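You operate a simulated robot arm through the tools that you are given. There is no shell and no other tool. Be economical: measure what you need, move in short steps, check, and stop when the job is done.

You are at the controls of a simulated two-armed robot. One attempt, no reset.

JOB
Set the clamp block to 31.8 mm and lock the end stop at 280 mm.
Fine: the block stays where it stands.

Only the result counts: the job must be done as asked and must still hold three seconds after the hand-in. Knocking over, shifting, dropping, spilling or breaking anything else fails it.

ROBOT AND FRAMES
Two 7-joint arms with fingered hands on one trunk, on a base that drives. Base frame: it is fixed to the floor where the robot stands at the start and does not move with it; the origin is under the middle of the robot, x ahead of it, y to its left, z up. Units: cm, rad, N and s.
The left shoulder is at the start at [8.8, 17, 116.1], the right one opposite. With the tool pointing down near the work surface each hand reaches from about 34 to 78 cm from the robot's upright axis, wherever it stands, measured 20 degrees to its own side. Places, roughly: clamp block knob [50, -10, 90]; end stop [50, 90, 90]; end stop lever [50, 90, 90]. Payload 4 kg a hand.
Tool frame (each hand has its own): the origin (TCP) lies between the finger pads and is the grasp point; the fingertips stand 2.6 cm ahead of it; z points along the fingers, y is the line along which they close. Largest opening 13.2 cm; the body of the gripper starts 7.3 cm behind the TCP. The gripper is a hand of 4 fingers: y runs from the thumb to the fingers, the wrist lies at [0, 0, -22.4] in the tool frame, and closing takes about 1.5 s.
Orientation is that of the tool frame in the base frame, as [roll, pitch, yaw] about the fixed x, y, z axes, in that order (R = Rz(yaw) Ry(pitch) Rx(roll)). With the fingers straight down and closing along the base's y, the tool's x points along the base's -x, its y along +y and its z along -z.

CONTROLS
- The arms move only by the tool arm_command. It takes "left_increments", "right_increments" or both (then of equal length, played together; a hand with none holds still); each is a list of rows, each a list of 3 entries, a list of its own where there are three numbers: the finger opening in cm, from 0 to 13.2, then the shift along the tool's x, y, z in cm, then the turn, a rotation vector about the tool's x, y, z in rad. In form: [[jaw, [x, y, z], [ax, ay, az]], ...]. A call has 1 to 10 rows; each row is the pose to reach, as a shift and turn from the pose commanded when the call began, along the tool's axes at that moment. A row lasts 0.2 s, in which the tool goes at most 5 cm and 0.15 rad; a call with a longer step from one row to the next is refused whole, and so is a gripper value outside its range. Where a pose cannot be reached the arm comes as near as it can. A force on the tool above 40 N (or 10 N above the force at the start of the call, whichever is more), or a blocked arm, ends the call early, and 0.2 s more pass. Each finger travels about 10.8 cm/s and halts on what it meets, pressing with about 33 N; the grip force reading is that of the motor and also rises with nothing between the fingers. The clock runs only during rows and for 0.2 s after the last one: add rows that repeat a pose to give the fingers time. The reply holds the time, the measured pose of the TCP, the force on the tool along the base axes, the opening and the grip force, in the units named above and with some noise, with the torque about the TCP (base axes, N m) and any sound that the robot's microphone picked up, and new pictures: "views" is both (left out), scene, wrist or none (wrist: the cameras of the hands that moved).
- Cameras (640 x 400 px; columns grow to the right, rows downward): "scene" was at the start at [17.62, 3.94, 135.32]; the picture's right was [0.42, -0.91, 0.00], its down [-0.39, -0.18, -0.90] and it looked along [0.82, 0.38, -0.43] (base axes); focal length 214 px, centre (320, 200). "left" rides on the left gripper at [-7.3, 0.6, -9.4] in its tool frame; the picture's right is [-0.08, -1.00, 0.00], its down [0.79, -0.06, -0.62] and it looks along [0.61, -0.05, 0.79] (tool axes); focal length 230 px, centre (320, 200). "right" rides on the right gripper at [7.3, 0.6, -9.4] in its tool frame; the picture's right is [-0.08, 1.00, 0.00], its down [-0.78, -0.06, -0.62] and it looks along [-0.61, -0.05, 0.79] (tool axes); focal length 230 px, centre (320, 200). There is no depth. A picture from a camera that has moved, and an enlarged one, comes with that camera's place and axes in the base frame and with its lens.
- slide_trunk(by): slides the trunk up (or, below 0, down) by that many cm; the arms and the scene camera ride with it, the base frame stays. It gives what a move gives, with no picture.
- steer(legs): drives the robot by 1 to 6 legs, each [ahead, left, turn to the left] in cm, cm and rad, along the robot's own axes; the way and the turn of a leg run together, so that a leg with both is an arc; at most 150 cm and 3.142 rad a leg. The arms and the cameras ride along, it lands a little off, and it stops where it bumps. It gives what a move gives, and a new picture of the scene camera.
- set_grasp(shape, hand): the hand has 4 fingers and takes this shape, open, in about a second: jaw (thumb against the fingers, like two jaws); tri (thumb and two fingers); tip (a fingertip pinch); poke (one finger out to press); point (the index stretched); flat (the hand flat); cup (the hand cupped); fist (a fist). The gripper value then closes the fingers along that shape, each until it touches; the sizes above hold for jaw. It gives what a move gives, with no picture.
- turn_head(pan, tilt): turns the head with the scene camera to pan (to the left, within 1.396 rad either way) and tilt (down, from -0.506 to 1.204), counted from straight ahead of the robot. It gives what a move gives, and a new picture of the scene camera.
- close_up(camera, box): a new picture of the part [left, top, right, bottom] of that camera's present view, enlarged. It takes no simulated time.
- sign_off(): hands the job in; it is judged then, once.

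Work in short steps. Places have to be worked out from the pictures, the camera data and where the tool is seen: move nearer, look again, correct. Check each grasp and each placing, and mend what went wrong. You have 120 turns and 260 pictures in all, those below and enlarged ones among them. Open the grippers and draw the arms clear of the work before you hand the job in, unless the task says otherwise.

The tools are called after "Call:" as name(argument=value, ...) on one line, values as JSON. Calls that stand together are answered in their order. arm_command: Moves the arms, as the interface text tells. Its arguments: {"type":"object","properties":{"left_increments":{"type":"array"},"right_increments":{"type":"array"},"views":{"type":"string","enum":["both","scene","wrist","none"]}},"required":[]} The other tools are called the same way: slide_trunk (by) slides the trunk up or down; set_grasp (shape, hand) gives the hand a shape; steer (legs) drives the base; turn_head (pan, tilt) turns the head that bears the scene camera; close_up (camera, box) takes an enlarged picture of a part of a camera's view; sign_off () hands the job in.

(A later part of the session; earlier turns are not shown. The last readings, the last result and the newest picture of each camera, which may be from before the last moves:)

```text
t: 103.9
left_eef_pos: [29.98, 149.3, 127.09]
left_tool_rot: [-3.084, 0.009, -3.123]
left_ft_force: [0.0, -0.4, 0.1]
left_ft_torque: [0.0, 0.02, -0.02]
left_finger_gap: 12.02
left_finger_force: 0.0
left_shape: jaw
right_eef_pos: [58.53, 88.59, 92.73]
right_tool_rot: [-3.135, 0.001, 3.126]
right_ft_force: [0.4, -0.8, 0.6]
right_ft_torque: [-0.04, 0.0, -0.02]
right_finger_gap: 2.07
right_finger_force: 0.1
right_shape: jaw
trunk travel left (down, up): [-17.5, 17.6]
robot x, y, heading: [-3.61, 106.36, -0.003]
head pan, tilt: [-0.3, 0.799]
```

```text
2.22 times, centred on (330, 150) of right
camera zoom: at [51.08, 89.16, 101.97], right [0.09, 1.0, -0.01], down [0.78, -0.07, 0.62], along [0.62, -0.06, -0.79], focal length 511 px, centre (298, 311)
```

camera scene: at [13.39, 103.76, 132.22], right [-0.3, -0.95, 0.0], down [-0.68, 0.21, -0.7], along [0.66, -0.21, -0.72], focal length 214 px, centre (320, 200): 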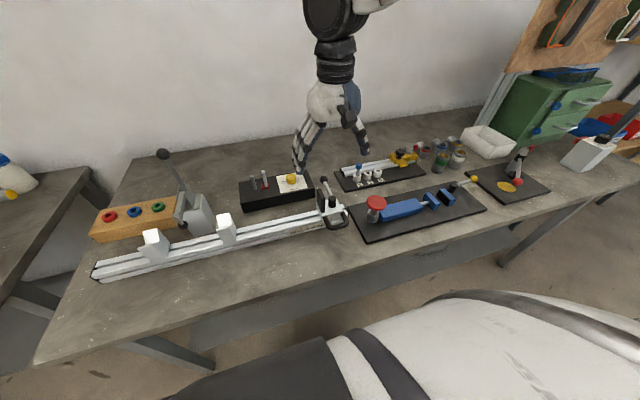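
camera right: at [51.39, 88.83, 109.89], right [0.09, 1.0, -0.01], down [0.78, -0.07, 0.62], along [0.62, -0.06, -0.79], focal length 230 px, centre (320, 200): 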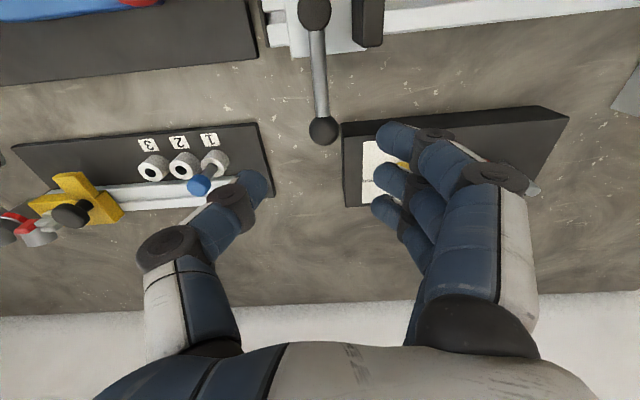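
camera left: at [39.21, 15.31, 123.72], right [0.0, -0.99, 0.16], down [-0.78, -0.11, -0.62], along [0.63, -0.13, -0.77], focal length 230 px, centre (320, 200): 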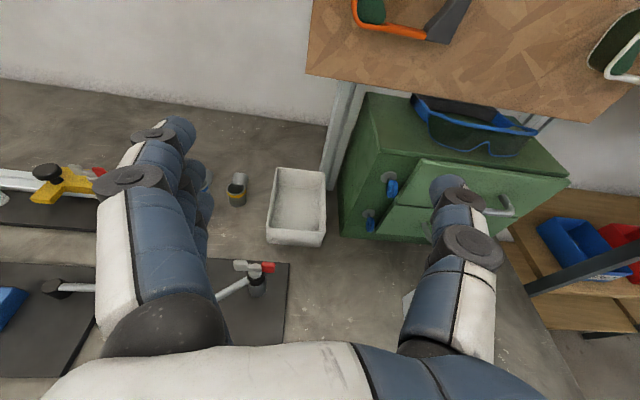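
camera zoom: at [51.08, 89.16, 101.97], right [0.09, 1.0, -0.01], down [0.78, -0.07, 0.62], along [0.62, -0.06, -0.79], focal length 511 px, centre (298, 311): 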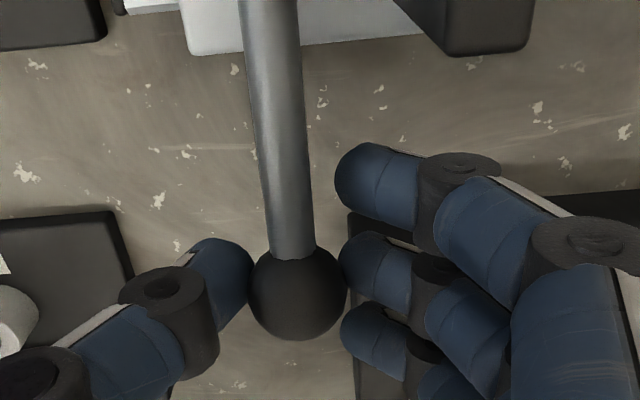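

Swing the ball along its arc toward −y, first to about −30°.

Call:
arm_command(right_increments=[[1.6, [0, 0, 0], [0, 0, 0]], [1.6, [0.05, -0.7, 0], [0, 0, 0]], [1.6, [0.2, -1.45, 0], [0, 0, 0]], [1.6, [0.4, -2.15, 0], [0, 0, 0]], [1.6, [0.6, -2.85, 0], [0, 0, 0]], [1.6, [0.95, -3.55, 0], [0, 0, 0]], [1.6, [1.3, -4.2, 0], [0, 0, 0]]], views="none")

Call:
close_up(camera="right", box=[220, 40, 440, 240])

Call:
close_up(camera="scene", box=[270, 110, 390, 240])

```text
t: 105.5
left_eef_pos: [30.37, 149.6, 127.15]
left_tool_rot: [-3.082, 0.003, -3.122]
left_ft_force: [0.8, 0.5, 1.0]
left_ft_torque: [0.01, -0.03, -0.01]
left_finger_gap: 12.01
left_finger_force: 0.0
left_shape: jaw
right_eef_pos: [57.56, 84.48, 92.51]
right_tool_rot: [-3.135, 0.001, 3.127]
right_ft_force: [22.2, 17.5, -25.0]
right_ft_torque: [0.11, -0.46, -1.85]
right_finger_gap: 0.29
right_finger_force: 32.9
right_shape: jaw
trunk travel left (down, up): [-17.5, 17.6]
robot x, y, heading: [-3.31, 106.09, 0.004]
head pan, tilt: [-0.3, 0.799]
```

```text
2.00 times, centred on (330, 140) of right
camera zoom: at [50.15, 85.18, 101.77], right [0.09, 1.0, -0.01], down [0.78, -0.07, 0.62], along [0.62, -0.06, -0.79], focal length 460 px, centre (300, 320)
```

zoom: 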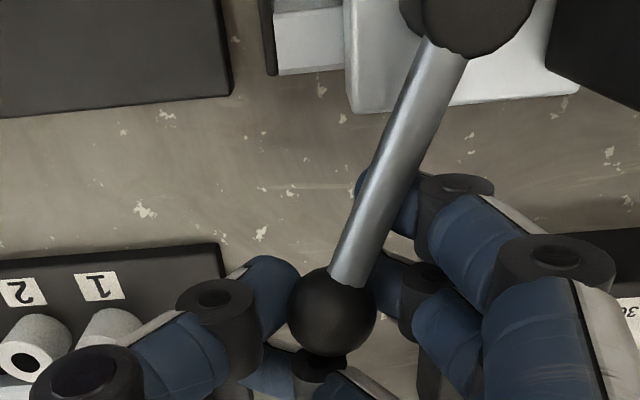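

```text
3.08 times, centred on (330, 175) of scene
camera zoom: at [13.83, 103.89, 132.13], right [-0.3, -0.95, 0.0], down [-0.69, 0.21, -0.69], along [0.66, -0.21, -0.72], focal length 660 px, centre (289, 277)
```

zoom: 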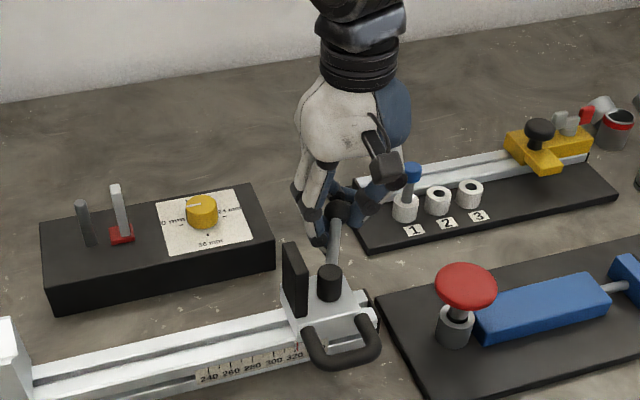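

It swings (≈ −28°), but gripping builds up side forces. Loosen the grip and continue by pushing with the fingers.

Call:
arm_command(right_increments=[[2.5, [0, 0, 0], [0, 0, 0]], [3.4, [0, 0, 0], [0, 0, 0]], [3.4, [0, 0, 0], [0, 0, 0]]], views="none")

Call:
close_up(camera="right", box=[220, 40, 440, 240])

```text
t: 106.3
left_eef_pos: [29.8, 149.47, 127.25]
left_tool_rot: [-3.083, 0.009, -3.124]
left_ft_force: [0.0, 0.5, 0.4]
left_ft_torque: [0.01, -0.01, 0.01]
left_finger_gap: 12.01
left_finger_force: 0.0
left_shape: jaw
right_eef_pos: [57.15, 84.16, 92.71]
right_tool_rot: [-3.132, 0.001, 3.128]
right_ft_force: [0.6, 0.2, -0.9]
right_ft_torque: [-0.02, -0.03, -0.09]
right_finger_gap: 3.43
right_finger_force: 0.1
right_shape: jaw
trunk travel left (down, up): [-17.5, 17.6]
robot x, y, heading: [-3.65, 106.26, -0.003]
head pan, tilt: [-0.3, 0.799]
```

```text
2.00 times, centred on (330, 140) of right
camera zoom: at [49.66, 84.97, 102.06], right [0.09, 1.0, -0.01], down [0.78, -0.07, 0.62], along [0.62, -0.06, -0.79], focal length 460 px, centre (300, 320)
```

zoom: 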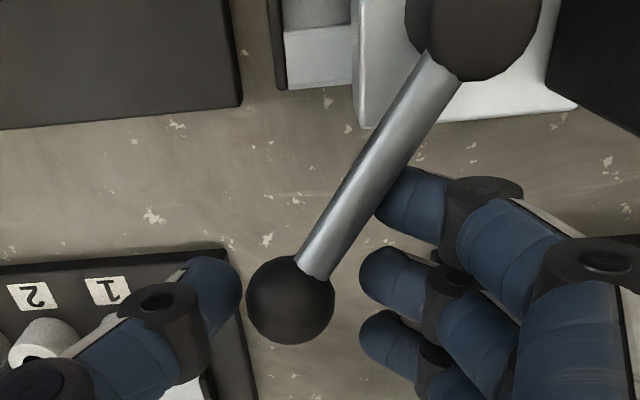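

The lever stays where left (≈ −35°). Continue along the arc to about −58°, rotating the hand with it.

Call:
arm_command(right_increments=[[3.4, [0, -0.1, 0], [0, 0, 0.15]], [3.4, [0.05, -0.2, 0], [0, 0, 0.3]], [3.4, [0.1, -0.26, 0], [0, 0, 0.45]], [3.4, [0.59, -0.91, 0], [0, 0, 0.58]], [3.4, [1.2, -1.56, 0], [0, 0, 0.68]], [3.4, [1.88, -2.16, 0], [0, 0, 0.78]], [3.4, [2.65, -2.66, 0], [0, 0, 0.88]], [3.4, [2.65, -2.66, 0], [0, 0, 0.88]]], views="none")

Call:
close_up(camera="right", box=[220, 40, 440, 240])

Call:
close_up(camera="scene", box=[270, 110, 390, 240])

```text
t: 108.1
left_eef_pos: [29.97, 149.54, 127.2]
left_tool_rot: [-3.085, 0.008, -3.124]
left_ft_force: [-0.6, -0.9, 0.0]
left_ft_torque: [0.0, -0.01, 0.02]
left_finger_gap: 12.04
left_finger_force: 0.2
left_shape: jaw
right_eef_pos: [54.39, 81.57, 92.82]
right_tool_rot: [-3.139, 0.007, 2.244]
right_ft_force: [2.9, 0.5, 0.3]
right_ft_torque: [0.05, -0.04, -0.01]
right_finger_gap: 3.46
right_finger_force: 0.1
right_shape: jaw
trunk travel left (down, up): [-17.5, 17.6]
robot x, y, heading: [-4.07, 106.19, -0.005]
head pan, tilt: [-0.3, 0.799]
```

```text
2.00 times, centred on (330, 140) of right
camera zoom: at [50.22, 87.76, 101.99], right [0.83, 0.56, 0.0], down [0.44, -0.65, 0.62], along [0.35, -0.52, -0.78], focal length 460 px, centre (300, 320)
```

zoom: 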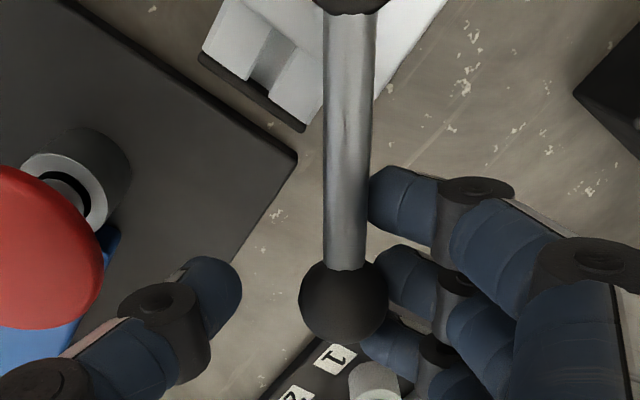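

```text
3.08 times, centred on (330, 175) of scene
camera zoom: at [13.36, 103.77, 132.21], right [-0.3, -0.95, 0.0], down [-0.68, 0.21, -0.7], along [0.66, -0.21, -0.72], focal length 660 px, centre (289, 277)
```

zoom: 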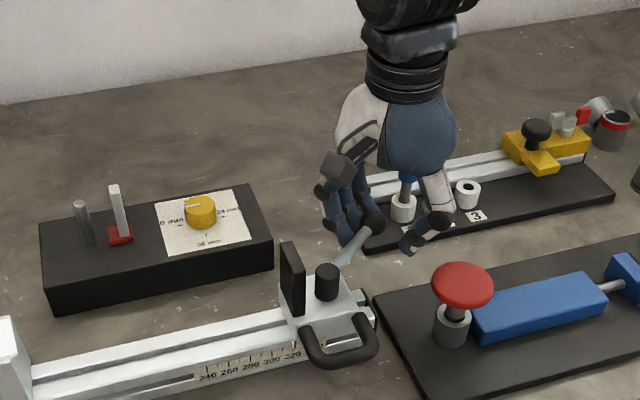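

Low force, ~ −51°. Push on to about −66° and feel for a stop, keeping the thumb away from the mushroom.

Call:
arm_command(right_increments=[[3.4, [0.7, 0, 0], [0, 0, 0.05]], [3.4, [1.1, -0.45, 0], [0, 0, 0.12]], [3.4, [1.5, -0.9, 0], [0, 0, 0.2]], [3.4, [1.5, -0.9, 0], [0, 0, 0.2]]], views="none")

Call:
close_up(camera="right", box=[220, 40, 440, 240])

Call:
close_up(camera="scene", box=[270, 110, 390, 240])

```text
t: 109.1
left_eef_pos: [29.92, 149.48, 127.19]
left_tool_rot: [-3.083, 0.007, -3.124]
left_ft_force: [0.2, -0.4, -0.1]
left_ft_torque: [-0.05, 0.04, -0.01]
left_finger_gap: 12.0
left_finger_force: 0.1
left_shape: jaw
right_eef_pos: [52.93, 82.24, 92.68]
right_tool_rot: [-3.141, 0.006, 2.045]
right_ft_force: [4.5, -3.0, -0.9]
right_ft_torque: [-0.07, -0.07, -0.09]
right_finger_gap: 3.49
right_finger_force: 0.0
right_shape: jaw
trunk travel left (down, up): [-17.5, 17.6]
robot x, y, heading: [-3.73, 106.01, -0.0]
head pan, tilt: [-0.3, 0.799]
```

```text
2.00 times, centred on (330, 140) of right
camera zoom: at [49.93, 89.02, 101.94], right [0.92, 0.39, 0.0], down [0.3, -0.72, 0.62], along [0.24, -0.57, -0.78], focal length 460 px, centre (300, 320)
```

zoom: 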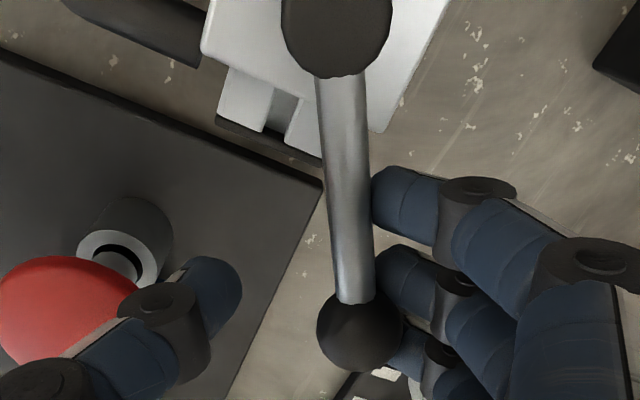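

```text
3.08 times, centred on (330, 175) of scene
camera zoom: at [13.4, 103.71, 132.21], right [-0.3, -0.95, 0.0], down [-0.68, 0.22, -0.7], along [0.66, -0.21, -0.72], focal length 660 px, centre (289, 277)
```

zoom: 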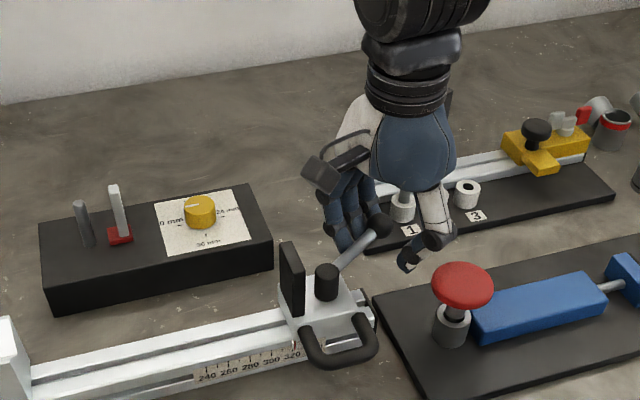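

Lever ≈ −56°, still with light force. Narrow the gap around the ball and continue to about −82°.

Call:
arm_command(right_increments=[[3.2, [-0.5, 0, 0], [0, 0, 0]], [2.8, [-1.0, 0, 0], [0, 0, 0]], [2.6, [-1.0, 0, 0], [0, 0, 0.05]], [2.6, [-1.15, -0.6, 0], [0, 0, 0.12]], [2.6, [-1.26, -1.13, 0], [0, 0, 0.18]], [2.6, [-1.1, -1.8, 0], [0, 0, 0.25]], [2.6, [-0.94, -2.43, 0], [0, 0, 0.3]], [2.6, [-0.94, -2.43, 0], [0, 0, 0.3]]], views="none")

Call:
close_up(camera="right", box=[220, 40, 440, 240])

Call:
close_up(camera="scene", box=[270, 110, 390, 240])

```text
t: 110.9
left_eef_pos: [29.81, 149.55, 127.19]
left_tool_rot: [-3.084, 0.008, -3.123]
left_ft_force: [0.3, -0.3, -0.1]
left_ft_torque: [0.01, 0.0, 0.0]
left_finger_gap: 12.02
left_finger_force: 0.1
left_shape: jaw
right_eef_pos: [50.98, 80.35, 92.74]
right_tool_rot: [3.139, 0.008, 1.746]
right_ft_force: [3.2, 3.4, 0.3]
right_ft_torque: [0.04, -0.01, -0.03]
right_finger_gap: 2.61
right_finger_force: 0.1
right_shape: jaw
trunk travel left (down, up): [-17.5, 17.6]
robot x, y, heading: [-3.44, 105.74, -0.001]
head pan, tilt: [-0.3, 0.799]
```

```text
2.00 times, centred on (330, 140) of right
camera zoom: at [50.3, 87.73, 101.98], right [1.0, 0.1, 0.0], down [0.07, -0.78, 0.62], along [0.06, -0.62, -0.78], focal length 460 px, centre (300, 320)
```

zoom: 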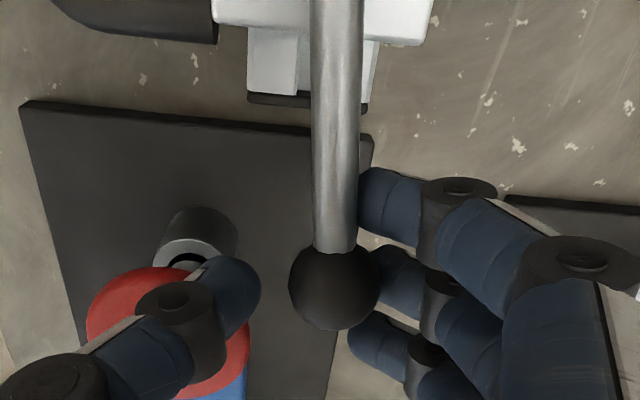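

```text
3.08 times, centred on (330, 175) of scene
camera zoom: at [13.37, 103.8, 132.21], right [-0.3, -0.95, 0.0], down [-0.68, 0.21, -0.7], along [0.66, -0.21, -0.72], focal length 660 px, centre (289, 277)
```

zoom: 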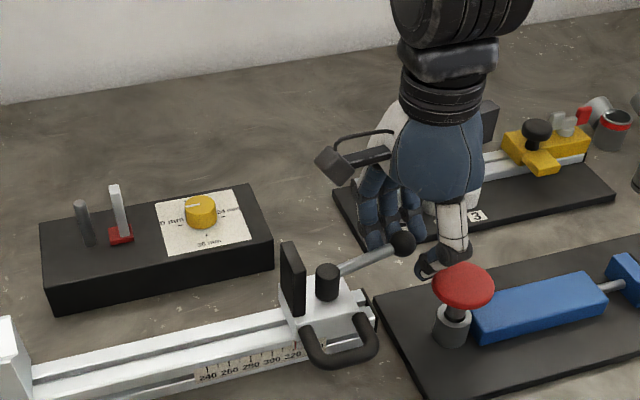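

Lever is now ≈ −77° with only light friction. Lift straight up clear, and unwind the wrist to yaw π.

Call:
arm_command(right_increments=[[2.9, [0, 0.1, -1], [0, 0, 0]], [3, [0, 0.1, -4], [0, 0, 0]], [4, [0, 0.1, -8], [0, 0, 0]], [6, [0, 0.1, -12], [0, 0, -0.15]], [6, [0, 0.1, -12], [0, 0, -0.3]], [6, [0, 0.1, -12], [0, 0, -0.45]], [6, [0, 0.1, -12], [0, 0, -0.6]], [6, [0, 0.1, -12], [0, 0, -0.75]], [6, [0, 0.1, -12], [0, 0, -0.9]], [6, [0, 0.1, -12], [0, 0, -1.05]]], views="scene")

Call:
close_up(camera="scene", box=[290, 150, 390, 240])

```text
t: 113.1
left_eef_pos: [29.86, 149.47, 127.26]
left_tool_rot: [-3.083, 0.008, -3.124]
left_ft_force: [0.1, -0.1, -0.8]
left_ft_torque: [0.01, 0.01, -0.03]
left_finger_gap: 12.0
left_finger_force: 0.2
left_shape: jaw
right_eef_pos: [51.04, 80.41, 104.73]
right_tool_rot: [-3.138, 0.004, 2.797]
right_ft_force: [-0.3, -0.4, 0.4]
right_ft_torque: [-0.01, 0.04, -0.01]
right_finger_gap: 5.97
right_finger_force: 0.2
right_shape: jaw
trunk travel left (down, up): [-17.5, 17.6]
robot x, y, heading: [-3.35, 106.04, -0.002]
head pan, tilt: [-0.3, 0.799]
camera scene: at [13.34, 103.74, 132.22], right [-0.3, -0.95, 0.0], down [-0.68, 0.22, -0.7], along [0.67, -0.21, -0.72], focal length 214 px, centre (320, 200)
```

scene: 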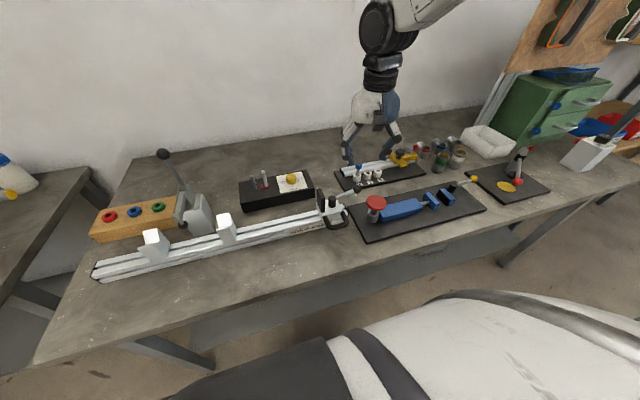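

```text
4.44 times, centred on (340, 195) of scene
camera zoom: at [13.34, 103.74, 132.22], right [-0.3, -0.95, 0.0], down [-0.68, 0.22, -0.7], along [0.67, -0.21, -0.72], focal length 953 px, centre (231, 222)
```

zoom: 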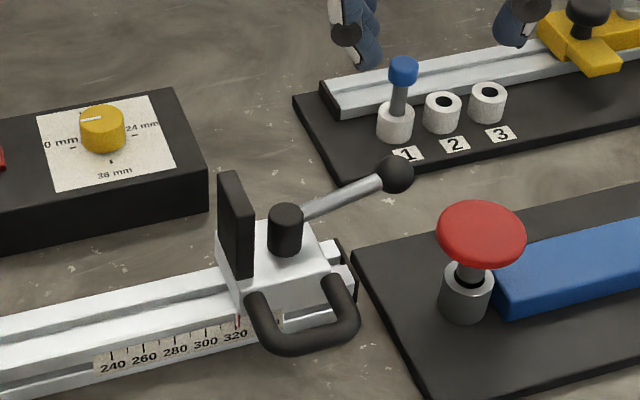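

Lever unlocked position looks good. Bring the hand in front of the handle again (back off 10 cm, tri shape, tilt forward).

Call:
arm_command(right_increments=[[6, [2.2, 2.2, 0], [0, 0, -0.12]], [6, [4.4, 4.4, 0], [0, 0, -0.24]], [6, [6.67, 6.74, 0], [0, 0, -0.345]], [6, [6.67, 6.74, 0], [0, 0, -0.345]]], views="none")

Call:
steer(legs=[[-10, 0, 0]])

Call:
set_grasp(hand="right", shape="tri")

Call:
arm_command(right_increments=[[10, [0, 0, 0], [0, -0.14, 0]], [9, [0, 0, 0], [0, -0.28, 0]], [9, [0, 0, 0], [0, -0.42, 0]], [9, [0, 0, 0], [0, -0.56, 0]], [9, [0, 0, 0], [0, -0.7, 0]], [9, [0, 0, 0], [0, -0.7, 0]]], views="wrist")

```text
t: 114.1
left_eef_pos: [29.87, 149.4, 127.21]
left_tool_rot: [-3.084, 0.009, -3.124]
left_ft_force: [0.5, -0.2, 0.1]
left_ft_torque: [0.02, 0.02, 0.01]
left_finger_gap: 12.03
left_finger_force: 0.1
left_shape: jaw
right_eef_pos: [47.05, 89.01, 104.69]
right_tool_rot: [-3.135, 0.002, -3.139]
right_ft_force: [-1.0, -0.2, -0.6]
right_ft_torque: [0.02, 0.03, 0.01]
right_finger_gap: 5.96
right_finger_force: 0.0
right_shape: jaw
trunk travel left (down, up): [-17.5, 17.6]
robot x, y, heading: [-3.67, 106.06, -0.007]
head pan, tilt: [-0.3, 0.799]
```

```text
t: 115.3
left_eef_pos: [19.9, 149.52, 127.27]
left_tool_rot: [-3.083, 0.008, -3.123]
left_ft_force: [-0.1, 0.9, 0.4]
left_ft_torque: [-0.02, -0.05, 0.01]
left_finger_gap: 12.02
left_finger_force: 0.0
left_shape: jaw
right_eef_pos: [37.15, 88.99, 104.64]
right_tool_rot: [-3.134, 0.004, 3.139]
right_ft_force: [-0.1, 0.2, 0.3]
right_ft_torque: [0.01, -0.01, -0.04]
right_finger_gap: 5.95
right_finger_force: 0.2
right_shape: jaw
trunk travel left (down, up): [-17.5, 17.6]
robot x, y, heading: [-13.36, 106.28, -0.005]
head pan, tilt: [-0.3, 0.799]
camera scene: at [3.33, 103.8, 132.22], right [-0.3, -0.95, 0.0], down [-0.68, 0.22, -0.7], along [0.67, -0.21, -0.72], focal length 214 px, centre (320, 200)
```

scene: 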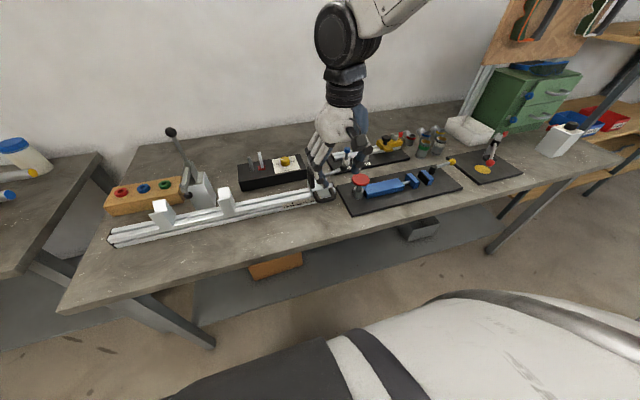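

```text
t: 116.2
left_eef_pos: [19.96, 149.46, 127.19]
left_tool_rot: [-3.084, 0.009, -3.125]
left_ft_force: [0.5, -0.5, 0.8]
left_ft_torque: [0.02, 0.02, 0.01]
left_finger_gap: 12.04
left_finger_force: 0.0
left_shape: jaw
right_eef_pos: [37.17, 88.87, 104.75]
right_tool_rot: [-3.135, 0.002, 3.14]
right_ft_force: [0.6, 0.6, 0.4]
right_ft_torque: [0.01, -0.03, 0.0]
right_finger_gap: 13.19
right_finger_force: 0.0
right_shape: tri
trunk travel left (down, up): [-17.5, 17.6]
robot x, y, heading: [-13.69, 106.44, -0.008]
head pan, tilt: [-0.3, 0.799]
```

```text
t: 117.6
left_eef_pos: [19.9, 149.58, 127.16]
left_tool_rot: [-3.084, 0.008, -3.125]
left_ft_force: [0.5, -0.3, 0.2]
left_ft_torque: [-0.01, -0.03, 0.0]
left_finger_gap: 11.98
left_finger_force: 0.1
left_shape: jaw
right_eef_pos: [37.15, 89.03, 104.7]
right_tool_rot: [-3.131, 0.703, -3.139]
right_ft_force: [0.0, -0.5, -0.7]
right_ft_torque: [0.02, -0.02, 0.03]
right_finger_gap: 9.03
right_finger_force: 0.0
right_shape: tri
trunk travel left (down, up): [-17.5, 17.6]
robot x, y, heading: [-13.21, 106.06, -0.008]
head pan, tilt: [-0.3, 0.799]
camera right: at [25.46, 89.61, 107.06], right [0.06, 1.0, 0.04], down [0.2, -0.06, 0.98], along [0.98, -0.05, -0.2], focal length 230 px, centre (320, 200)
```

right: 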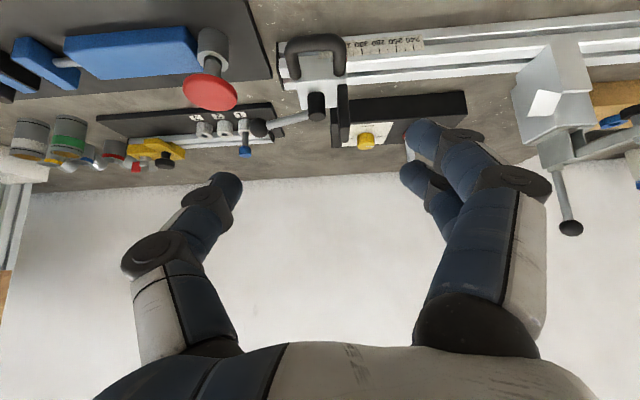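

Approach the handle as before.

Call:
arm_command(right_increments=[[9, [2.7, 0, 2.5], [0, 0, 0]], [9, [5.5, 0, 5], [0, 0, 0]], [8.5, [8.2, 0, 7.5], [0, 0, 0]], [8, [7, -0.1, 11], [0, 0, 0]], [7.6, [5.8, -0.1, 14.5], [0, 0, 0]], [7.6, [4.6, -0.1, 18], [0, 0, 0]], [7.6, [4.6, -0.1, 18], [0, 0, 0]]], views="wrist")

Call:
close_up(camera="right", box=[220, 60, 440, 220])

```text
t: 119.2
left_eef_pos: [19.93, 149.56, 127.15]
left_tool_rot: [-3.083, 0.009, -3.124]
left_ft_force: [-0.4, -0.6, 0.9]
left_ft_torque: [-0.01, -0.03, -0.01]
left_finger_gap: 12.03
left_finger_force: 0.1
left_shape: jaw
right_eef_pos: [45.25, 88.72, 88.06]
right_tool_rot: [-3.133, 0.702, -3.136]
right_ft_force: [-0.3, 0.1, -0.4]
right_ft_torque: [-0.03, -0.01, -0.02]
right_finger_gap: 7.68
right_finger_force: 0.2
right_shape: tri
trunk travel left (down, up): [-17.5, 17.6]
robot x, y, heading: [-13.62, 105.99, -0.004]
head pan, tilt: [-0.3, 0.799]
camera right: at [33.57, 89.35, 90.38], right [0.06, 1.0, 0.04], down [0.2, -0.06, 0.98], along [0.98, -0.05, -0.2], focal length 230 px, centre (320, 200)
```

right: 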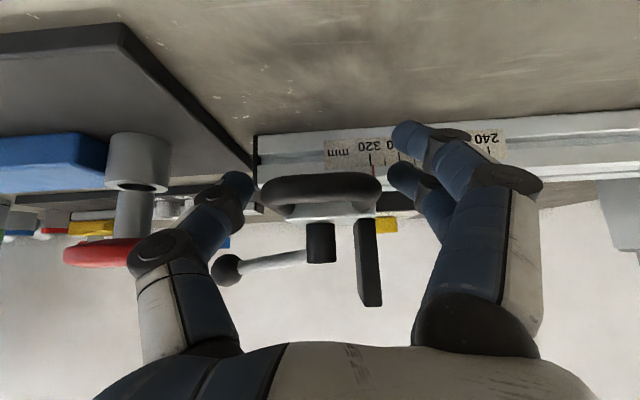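

```text
2.50 times, centred on (330, 140) of right
camera zoom: at [33.57, 89.35, 90.38], right [0.06, 1.0, 0.04], down [0.2, -0.06, 0.98], along [0.98, -0.05, -0.2], focal length 575 px, centre (295, 350)
```

zoom: 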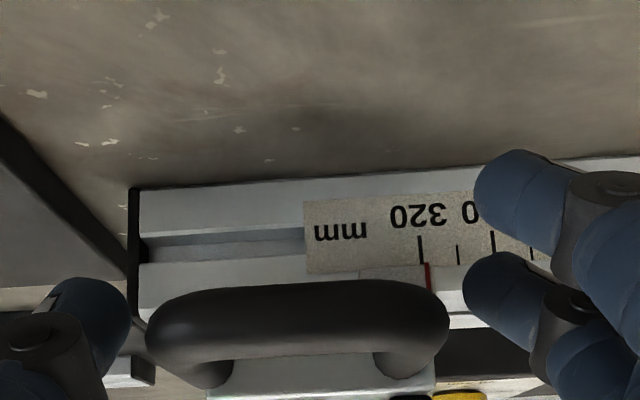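

Close to light contact and push +y by 2 cm.

Call:
arm_command(right_increments=[[7, [0, 0, 0], [0, 0, 0]], [6.3, [0, 0, 0], [0, 0, 0]], [5.9, [0, 0, 0], [0, 0, 0]], [5.9, [0, 0.5, 0], [0, 0, 0]], [5.9, [0, 1.0, 0], [0, 0, 0]], [5.9, [0, 1.5, 0], [0, 0, 0]], [5.9, [0, 2.0, 0], [0, 0, 0]]], views="wrist")

Call:
close_up(camera="right", box=[220, 60, 440, 220])

Call:
close_up(camera="scene", box=[270, 130, 390, 260])

```text
t: 120.8
left_eef_pos: [19.94, 149.54, 127.14]
left_tool_rot: [-3.084, 0.01, -3.124]
left_ft_force: [-0.3, 0.5, -0.4]
left_ft_torque: [-0.04, 0.01, -0.03]
left_finger_gap: 12.02
left_finger_force: 0.0
left_shape: jaw
right_eef_pos: [45.37, 90.66, 87.95]
right_tool_rot: [-3.134, 0.704, -3.137]
right_ft_force: [-1.4, -4.4, 1.3]
right_ft_torque: [-0.05, 0.03, -0.07]
right_finger_gap: 6.36
right_finger_force: 0.1
right_shape: tri
trunk travel left (down, up): [-17.5, 17.6]
robot x, y, heading: [-13.48, 106.03, -0.004]
head pan, tilt: [-0.3, 0.799]
camera right: at [33.58, 91.33, 90.31], right [0.06, 1.0, 0.04], down [0.2, -0.06, 0.98], along [0.98, -0.05, -0.2], focal length 230 px, centre (320, 200)
```

right: 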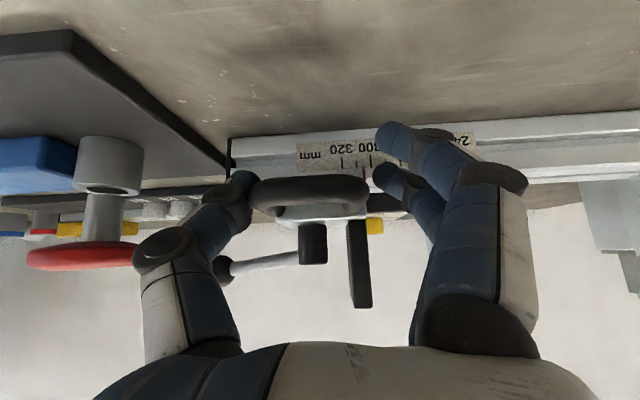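

```text
2.50 times, centred on (330, 140) of right
camera zoom: at [33.58, 91.33, 90.31], right [0.06, 1.0, 0.04], down [0.2, -0.06, 0.98], along [0.98, -0.05, -0.2], focal length 575 px, centre (295, 350)
```

zoom: 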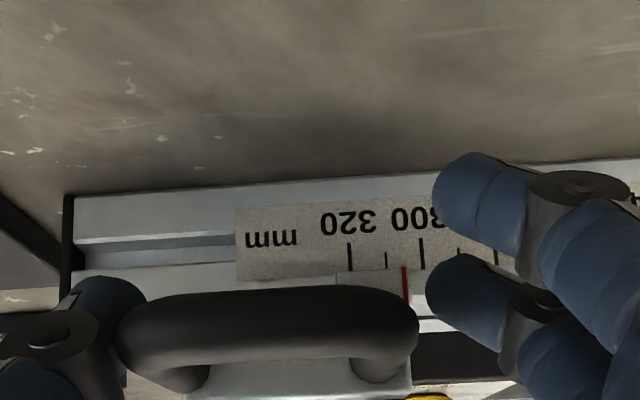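

```text
3.08 times, centred on (330, 195) of scene
camera zoom: at [3.37, 103.77, 132.22], right [-0.3, -0.95, 0.0], down [-0.68, 0.22, -0.7], along [0.67, -0.21, -0.72], focal length 660 px, centre (289, 215)
```

zoom: 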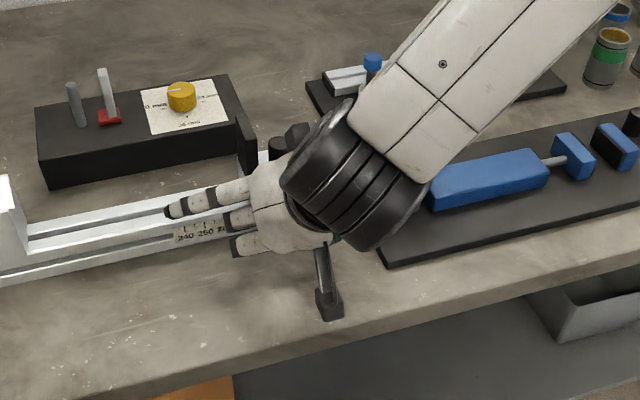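

It slides: reading now ≈305. Push a further 2.2 cm, then fine-tune.

Call:
arm_command(right_increments=[[5.9, [0, 0.5, 0], [0, 0, 0]], [5.9, [0, 1.0, 0], [0, 0, 0]], [5.9, [0, 1.5, 0], [0, 0, 0]], [5.9, [0, 2.0, 0], [0, 0, 0]], [5.9, [0, 2.2, 0], [0, 0, 0]], [5.9, [0, 2.2, 0], [0, 0, 0]]], views="none")

Call:
close_up(camera="right", box=[220, 60, 440, 220])

```text
t: 122.2
left_eef_pos: [19.92, 149.4, 127.24]
left_tool_rot: [-3.083, 0.008, -3.123]
left_ft_force: [0.0, -0.1, -0.5]
left_ft_torque: [0.01, -0.02, -0.04]
left_finger_gap: 12.03
left_finger_force: 0.2
left_shape: jaw
right_eef_pos: [45.25, 92.98, 88.06]
right_tool_rot: [-3.133, 0.703, -3.137]
right_ft_force: [-1.6, -4.6, 0.1]
right_ft_torque: [-0.03, 0.0, -0.07]
right_finger_gap: 6.32
right_finger_force: 0.1
right_shape: tri
trunk travel left (down, up): [-17.5, 17.6]
robot x, y, heading: [-13.46, 106.03, -0.009]
head pan, tilt: [-0.3, 0.799]
```

```text
2.50 times, centred on (330, 140) of right
camera zoom: at [33.6, 93.53, 90.32], right [0.06, 1.0, 0.04], down [0.2, -0.06, 0.98], along [0.98, -0.05, -0.2], focal length 575 px, centre (295, 350)
```

zoom: 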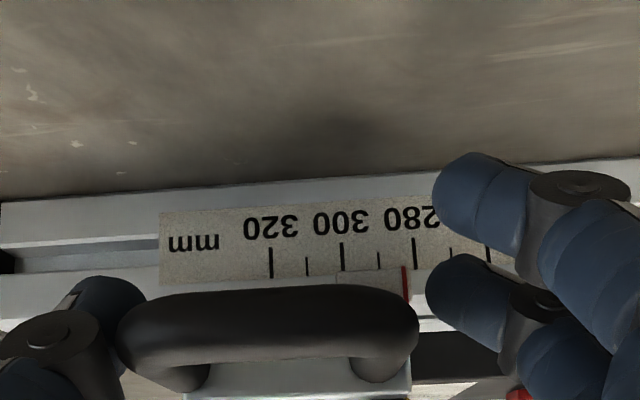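

Reads ≈282.7. Push another 0.27 cm.

Call:
arm_command(right_increments=[[5.9, [0, 0.15, 0], [0, 0, 0]], [5.9, [0, 0.28, 0], [0, 0, 0]], [5.9, [0, 0.28, 0], [0, 0, 0]]], views="none")

Call:
close_up(camera="right", box=[300, 100, 390, 190])

```text
t: 123.0
left_eef_pos: [19.89, 149.4, 127.18]
left_tool_rot: [-3.085, 0.009, -3.125]
left_ft_force: [0.1, 0.5, 0.2]
left_ft_torque: [0.0, -0.01, 0.01]
left_finger_gap: 12.0
left_finger_force: 0.1
left_shape: jaw
right_eef_pos: [45.25, 93.15, 87.99]
right_tool_rot: [-3.136, 0.704, -3.137]
right_ft_force: [-2.0, -4.6, -0.2]
right_ft_torque: [-0.05, -0.01, -0.08]
right_finger_gap: 6.33
right_finger_force: 0.1
right_shape: tri
trunk travel left (down, up): [-17.5, 17.6]
robot x, y, heading: [-13.51, 106.41, -0.009]
head pan, tilt: [-0.3, 0.799]
```

```text
4.44 times, centred on (345, 145) of right
camera zoom: at [33.6, 93.82, 90.32], right [0.06, 1.0, 0.04], down [0.2, -0.06, 0.98], along [0.98, -0.05, -0.2], focal length 1022 px, centre (209, 444)
```

zoom: 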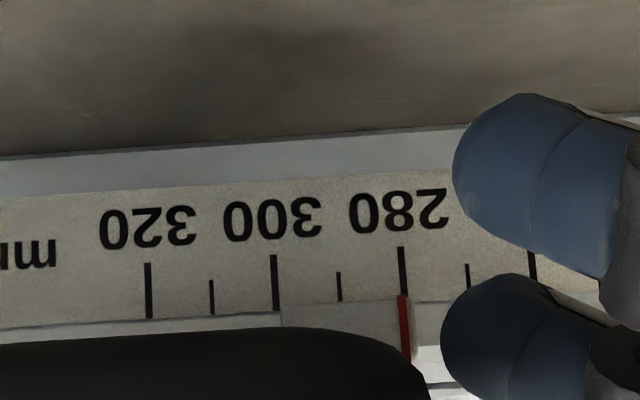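

Index exactly on 280. Open and retreat along the finger direction, keeping the camera in line to recheck the reading.

Call:
arm_command(right_increments=[[6.4, [0, -0.05, 0], [0, 0, 0]], [7.2, [0, -0.05, 0], [0, 0, 0]], [8, [0, -0.05, 0], [0, 0, 0]], [8, [0, 1.5, -3], [0, 0, 0]], [8, [0.5, 3.0, -7], [0, 0, 0]], [8, [1, 3.0, -10], [0, 0, 0]], [8, [1, 3.0, -10], [0, 0, 0]]], views="none")

Call:
close_up(camera="right", box=[260, 100, 420, 230])

Call:
close_up(camera="right", box=[290, 105, 350, 155])

```text
t: 124.6
left_eef_pos: [20.05, 149.38, 127.25]
left_tool_rot: [-3.082, 0.008, -3.125]
left_ft_force: [-0.7, -0.1, -0.4]
left_ft_torque: [0.02, 0.01, -0.01]
left_finger_gap: 12.02
left_finger_force: 0.1
left_shape: jaw
right_eef_pos: [38.0, 96.28, 94.93]
right_tool_rot: [-3.131, 0.703, -3.136]
right_ft_force: [0.5, 0.4, -0.4]
right_ft_torque: [-0.02, -0.03, 0.01]
right_finger_gap: 7.96
right_finger_force: 0.1
right_shape: tri
trunk travel left (down, up): [-17.5, 17.6]
robot x, y, heading: [-13.22, 106.28, -0.004]
head pan, tilt: [-0.3, 0.799]
```

```text
3.08 times, centred on (340, 165) of right
camera zoom: at [26.43, 96.86, 97.26], right [0.06, 1.0, 0.04], down [0.2, -0.05, 0.98], along [0.98, -0.05, -0.2], focal length 708 px, centre (258, 308)
```

zoom: 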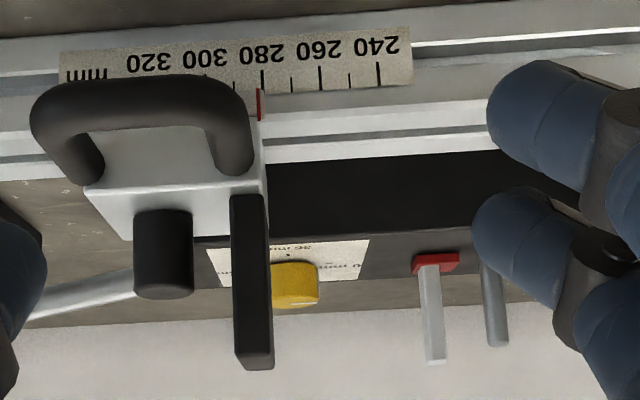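

```text
8.00 times, centred on (320, 130) of right
camera zoom: at [26.43, 96.86, 97.26], right [0.06, 1.0, 0.04], down [0.2, -0.05, 0.98], along [0.98, -0.05, -0.2], focal length 1841 px, centre (320, 760)
```

zoom: 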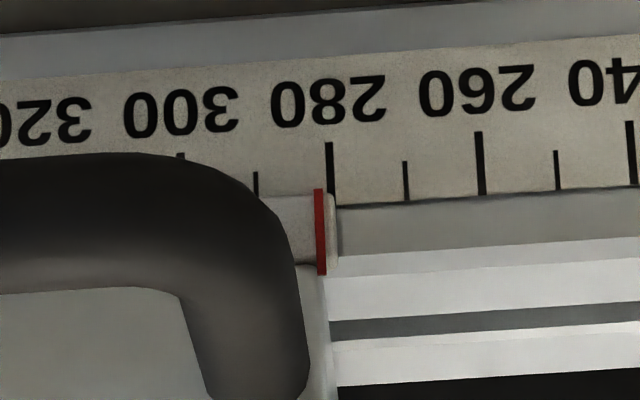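

From this square-on view the index reads ≈281.5 (the earlier oblique view had parallax). Check with the scene camera too.

Call:
close_up(camera="scene", box=[290, 180, 340, 225])

```text
8.89 times, centred on (315, 202) of scene
camera zoom: at [3.44, 103.8, 132.2], right [-0.3, -0.95, 0.0], down [-0.68, 0.22, -0.7], along [0.66, -0.21, -0.72], focal length 1906 px, centre (364, 178)
```

zoom: 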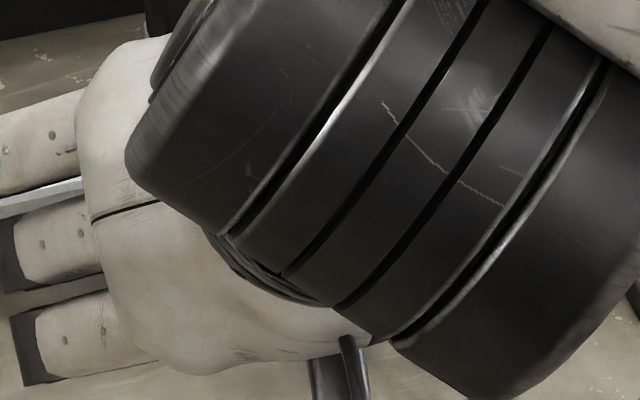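

Combining both views: index stands ~0.7 cm proud, true reading ≈281.4. Regrip and push ~1.4 mm further.

Call:
arm_command(right_increments=[[8, [-0.5, 0, 3], [0, 0, 0]], [8, [-0.5, -1.5, 6], [0, 0, 0]], [8, [-1, -3.05, 10], [0, 0, 0]], [7.2, [-1, -3.05, 10], [0, 0, 0]], [6.6, [-1, -3.05, 10], [0, 0, 0]], [6.1, [-1, -3.05, 10], [0, 0, 0]], [6.1, [-1, -3.05, 10], [0, 0, 0]]], views="none")

Call:
close_up(camera="right", box=[300, 100, 390, 190])

```text
t: 126.2
left_eef_pos: [19.99, 149.49, 127.19]
left_tool_rot: [-3.085, 0.009, -3.125]
left_ft_force: [-0.2, -0.4, 0.0]
left_ft_torque: [-0.02, 0.0, -0.03]
left_finger_gap: 12.02
left_finger_force: 0.0
left_shape: jaw
right_eef_pos: [45.28, 93.22, 88.12]
right_tool_rot: [-3.133, 0.702, -3.138]
right_ft_force: [0.8, -2.9, -1.2]
right_ft_torque: [0.04, 0.0, 0.01]
right_finger_gap: 6.48
right_finger_force: 0.0
right_shape: tri
trunk travel left (down, up): [-17.5, 17.6]
robot x, y, heading: [-13.69, 106.18, -0.005]
head pan, tilt: [-0.3, 0.799]
```

```text
4.44 times, centred on (345, 145) of right
camera zoom: at [33.65, 93.81, 90.41], right [0.06, 1.0, 0.04], down [0.2, -0.06, 0.98], along [0.98, -0.05, -0.2], focal length 1022 px, centre (209, 444)
```

zoom: 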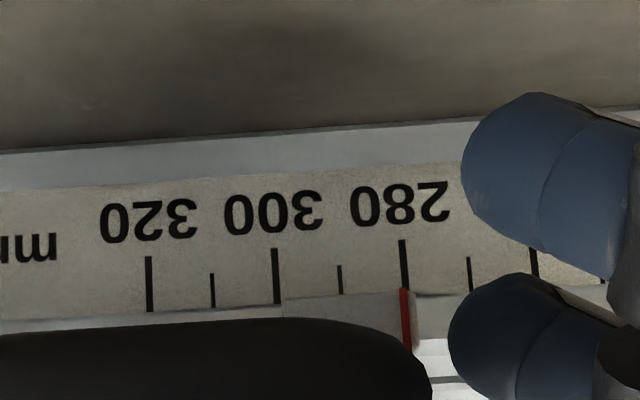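

Same apparent position, so no release shift—parallax confirmed. Push 0.14 cm.

Call:
arm_command(right_increments=[[6.1, [0, 0.1, 0], [0, 0, 0]], [6.1, [0, 0.18, 0], [0, 0, 0]], [6.1, [0, 0.18, 0], [0, 0, 0]]], views="none")

Call:
close_up(camera="right", box=[300, 100, 390, 190])

```text
t: 127.0
left_eef_pos: [19.93, 149.45, 127.11]
left_tool_rot: [-3.085, 0.008, -3.124]
left_ft_force: [0.3, -0.5, 0.0]
left_ft_torque: [0.03, -0.03, -0.02]
left_finger_gap: 12.02
left_finger_force: 0.0
left_shape: jaw
right_eef_pos: [45.22, 93.28, 87.95]
right_tool_rot: [-3.133, 0.705, -3.138]
right_ft_force: [0.1, -3.4, 0.2]
right_ft_torque: [-0.03, -0.03, 0.0]
right_finger_gap: 6.53
right_finger_force: 0.1
right_shape: tri
trunk travel left (down, up): [-17.5, 17.6]
robot x, y, heading: [-13.51, 106.27, -0.009]
head pan, tilt: [-0.3, 0.799]
```

```text
4.44 times, centred on (345, 145) of right
camera zoom: at [33.63, 93.96, 90.38], right [0.06, 1.0, 0.04], down [0.2, -0.06, 0.98], along [0.98, -0.05, -0.2], focal length 1022 px, centre (209, 444)
```

zoom: 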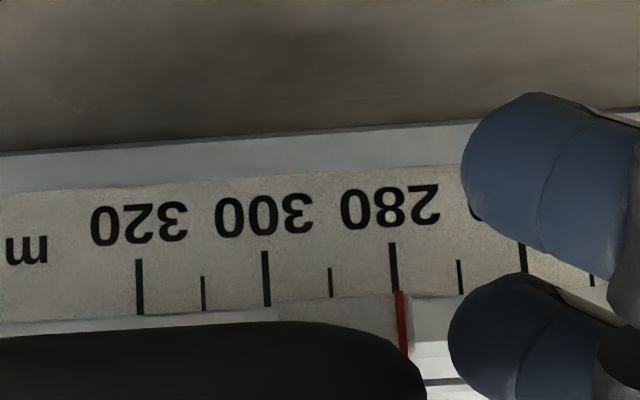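

Offset only ~0.6–0.7 mm so far; push 0.09 cm more.

Call:
arm_command(right_increments=[[6.1, [0, 0.05, 0], [0, 0, 0]], [6.1, [0, 0.09, 0], [0, 0, 0]], [6.1, [0, 0.09, 0], [0, 0, 0]]], views="none")

Call:
close_up(camera="right", box=[300, 100, 390, 190])

```text
t: 127.8
left_eef_pos: [19.87, 149.48, 127.22]
left_tool_rot: [-3.084, 0.009, -3.123]
left_ft_force: [-0.2, -0.5, 0.6]
left_ft_torque: [0.0, 0.01, -0.02]
left_finger_gap: 12.02
left_finger_force: 0.1
left_shape: jaw
right_eef_pos: [45.36, 93.42, 87.97]
right_tool_rot: [-3.132, 0.704, -3.138]
right_ft_force: [-0.1, -3.8, 0.6]
right_ft_torque: [-0.09, -0.01, 0.03]
right_finger_gap: 6.51
right_finger_force: 0.2
right_shape: tri
trunk travel left (down, up): [-17.5, 17.6]
robot x, y, heading: [-13.61, 106.31, -0.005]
head pan, tilt: [-0.3, 0.799]
```

```text
4.44 times, centred on (345, 145) of right
camera zoom: at [33.62, 94.04, 90.33], right [0.06, 1.0, 0.04], down [0.2, -0.06, 0.98], along [0.98, -0.05, -0.2], focal length 1022 px, centre (209, 444)
```

zoom: 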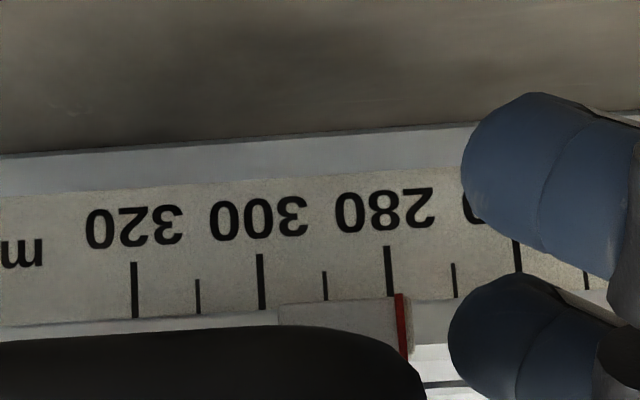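

Offset 8.5 px ≈ 1.3 mm: should be 280. Release and recheck square-on.

Call:
arm_command(right_increments=[[6.6, [0, 0, 0], [0, 0, 0]], [7.2, [0, 0, 0], [0, 0, 0]], [8, [0, 0, 0], [0, 0, 0]], [8, [0, 1.5, -3], [0, 0, 0]], [8, [0.5, 2.8, -7], [0, 0, 0]], [8, [1, 2.8, -10], [0, 0, 0]], [8, [1, 2.8, -10], [0, 0, 0]]], views="none")

Call:
close_up(camera="right", box=[290, 105, 350, 155])

```text
t: 129.4
left_eef_pos: [20.06, 149.57, 127.27]
left_tool_rot: [-3.085, 0.008, -3.124]
left_ft_force: [0.2, -0.3, 0.1]
left_ft_torque: [-0.01, 0.02, 0.0]
left_finger_gap: 12.02
left_finger_force: 0.0
left_shape: jaw
right_eef_pos: [38.16, 96.3, 94.88]
right_tool_rot: [-3.133, 0.701, -3.138]
right_ft_force: [0.2, 0.5, 0.5]
right_ft_torque: [0.01, 0.02, 0.02]
right_finger_gap: 8.0
right_finger_force: 0.0
right_shape: tri
trunk travel left (down, up): [-17.5, 17.6]
robot x, y, heading: [-13.6, 105.81, -0.008]
head pan, tilt: [-0.3, 0.799]
```

```text
8.00 times, centred on (320, 130) of right
camera zoom: at [26.42, 96.85, 97.31], right [0.06, 1.0, 0.04], down [0.2, -0.06, 0.98], along [0.98, -0.05, -0.2], focal length 1841 px, centre (320, 760)
```

zoom: 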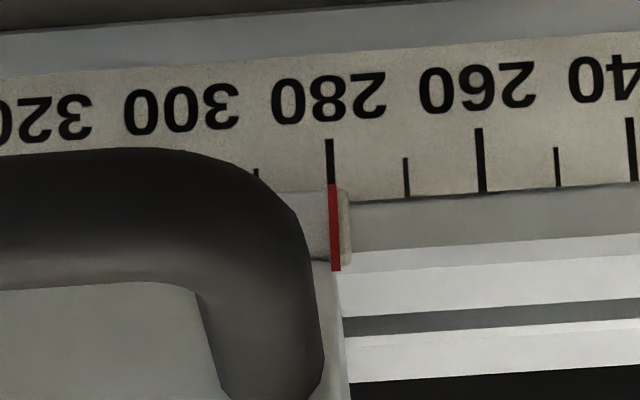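

The index is now exactly on 280. Return the hand to vertical jaw and drive forward to lock the lever.

Call:
arm_command(right_increments=[[9, [0, 0, -2], [0, 0.14, 0]], [9, [0, 0, -4], [0, 0.28, 0]], [9, [0, 0, -6], [0, 0.42, 0]], [9, [0, 0, -8], [0, 0.56, 0]], [9, [0, 0, -10], [0, 0.7, 0]], [9, [0, 0, -10], [0, 0.703, 0]]], views="none")

Call:
set_grasp(hand="right", shape="jaw")

Call:
steer(legs=[[10, 0, 0]])

Call:
close_up(camera="scene", box=[280, 150, 380, 240])

```text
t: 130.8
left_eef_pos: [19.91, 149.52, 127.18]
left_tool_rot: [-3.085, 0.009, -3.125]
left_ft_force: [-0.2, 0.6, 1.2]
left_ft_torque: [0.0, 0.01, 0.01]
left_finger_gap: 12.01
left_finger_force: 0.1
left_shape: jaw
right_eef_pos: [31.47, 96.4, 102.57]
right_tool_rot: [-3.136, -0.002, 3.141]
right_ft_force: [-0.3, -0.1, -0.1]
right_ft_torque: [-0.03, 0.0, -0.01]
right_finger_gap: 8.98
right_finger_force: 0.1
right_shape: tri
trunk travel left (down, up): [-17.5, 17.6]
robot x, y, heading: [-13.44, 106.1, -0.002]
head pan, tilt: [-0.3, 0.799]
```

```text
t: 131.7
left_eef_pos: [19.91, 149.64, 127.25]
left_tool_rot: [-3.085, 0.008, -3.125]
left_ft_force: [0.2, -0.5, -0.2]
left_ft_torque: [-0.02, 0.01, -0.02]
left_finger_gap: 12.04
left_finger_force: 0.0
left_shape: jaw
right_eef_pos: [31.57, 96.43, 102.52]
right_tool_rot: [-3.133, 0.002, 3.141]
right_ft_force: [-0.5, 0.3, 0.0]
right_ft_torque: [-0.01, -0.02, 0.02]
right_finger_gap: 13.21
right_finger_force: 0.0
right_shape: jaw
trunk travel left (down, up): [-17.5, 17.6]
robot x, y, heading: [-13.62, 106.21, -0.01]
head pan, tilt: [-0.3, 0.799]
```

```text
t: 132.8
left_eef_pos: [29.98, 149.53, 127.17]
left_tool_rot: [-3.084, 0.009, -3.125]
left_ft_force: [-0.1, 0.1, -0.1]
left_ft_torque: [0.01, 0.02, 0.05]
left_finger_gap: 12.0
left_finger_force: 0.0
left_shape: jaw
right_eef_pos: [41.64, 96.32, 102.45]
right_tool_rot: [-3.133, 0.0, -3.141]
right_ft_force: [-0.2, 0.5, 0.3]
right_ft_torque: [-0.02, 0.02, -0.02]
right_finger_gap: 13.19
right_finger_force: 0.0
right_shape: jaw
trunk travel left (down, up): [-17.5, 17.6]
robot x, y, heading: [-3.66, 106.28, -0.008]
head pan, tilt: [-0.3, 0.799]
camera scene: at [13.44, 103.76, 132.22], right [-0.3, -0.95, 0.0], down [-0.68, 0.21, -0.7], along [0.66, -0.21, -0.72], focal length 214 px, centre (320, 200)
```

scene: 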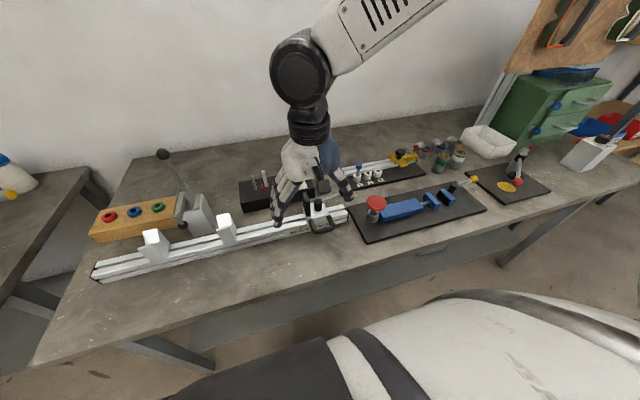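

```text
4.44 times, centred on (330, 195) of scene
camera zoom: at [13.44, 103.76, 132.22], right [-0.3, -0.95, 0.0], down [-0.68, 0.21, -0.7], along [0.66, -0.21, -0.72], focal length 953 px, centre (276, 222)
```

zoom: 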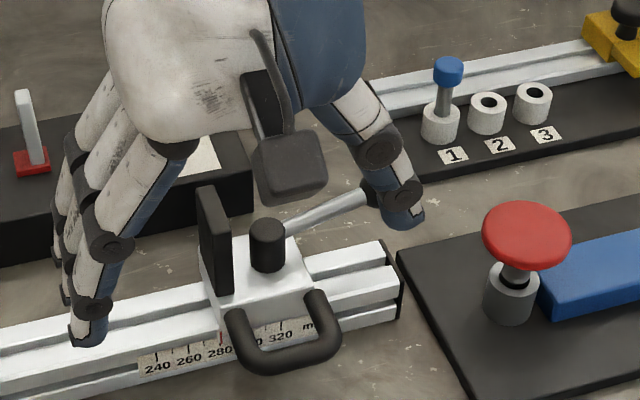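

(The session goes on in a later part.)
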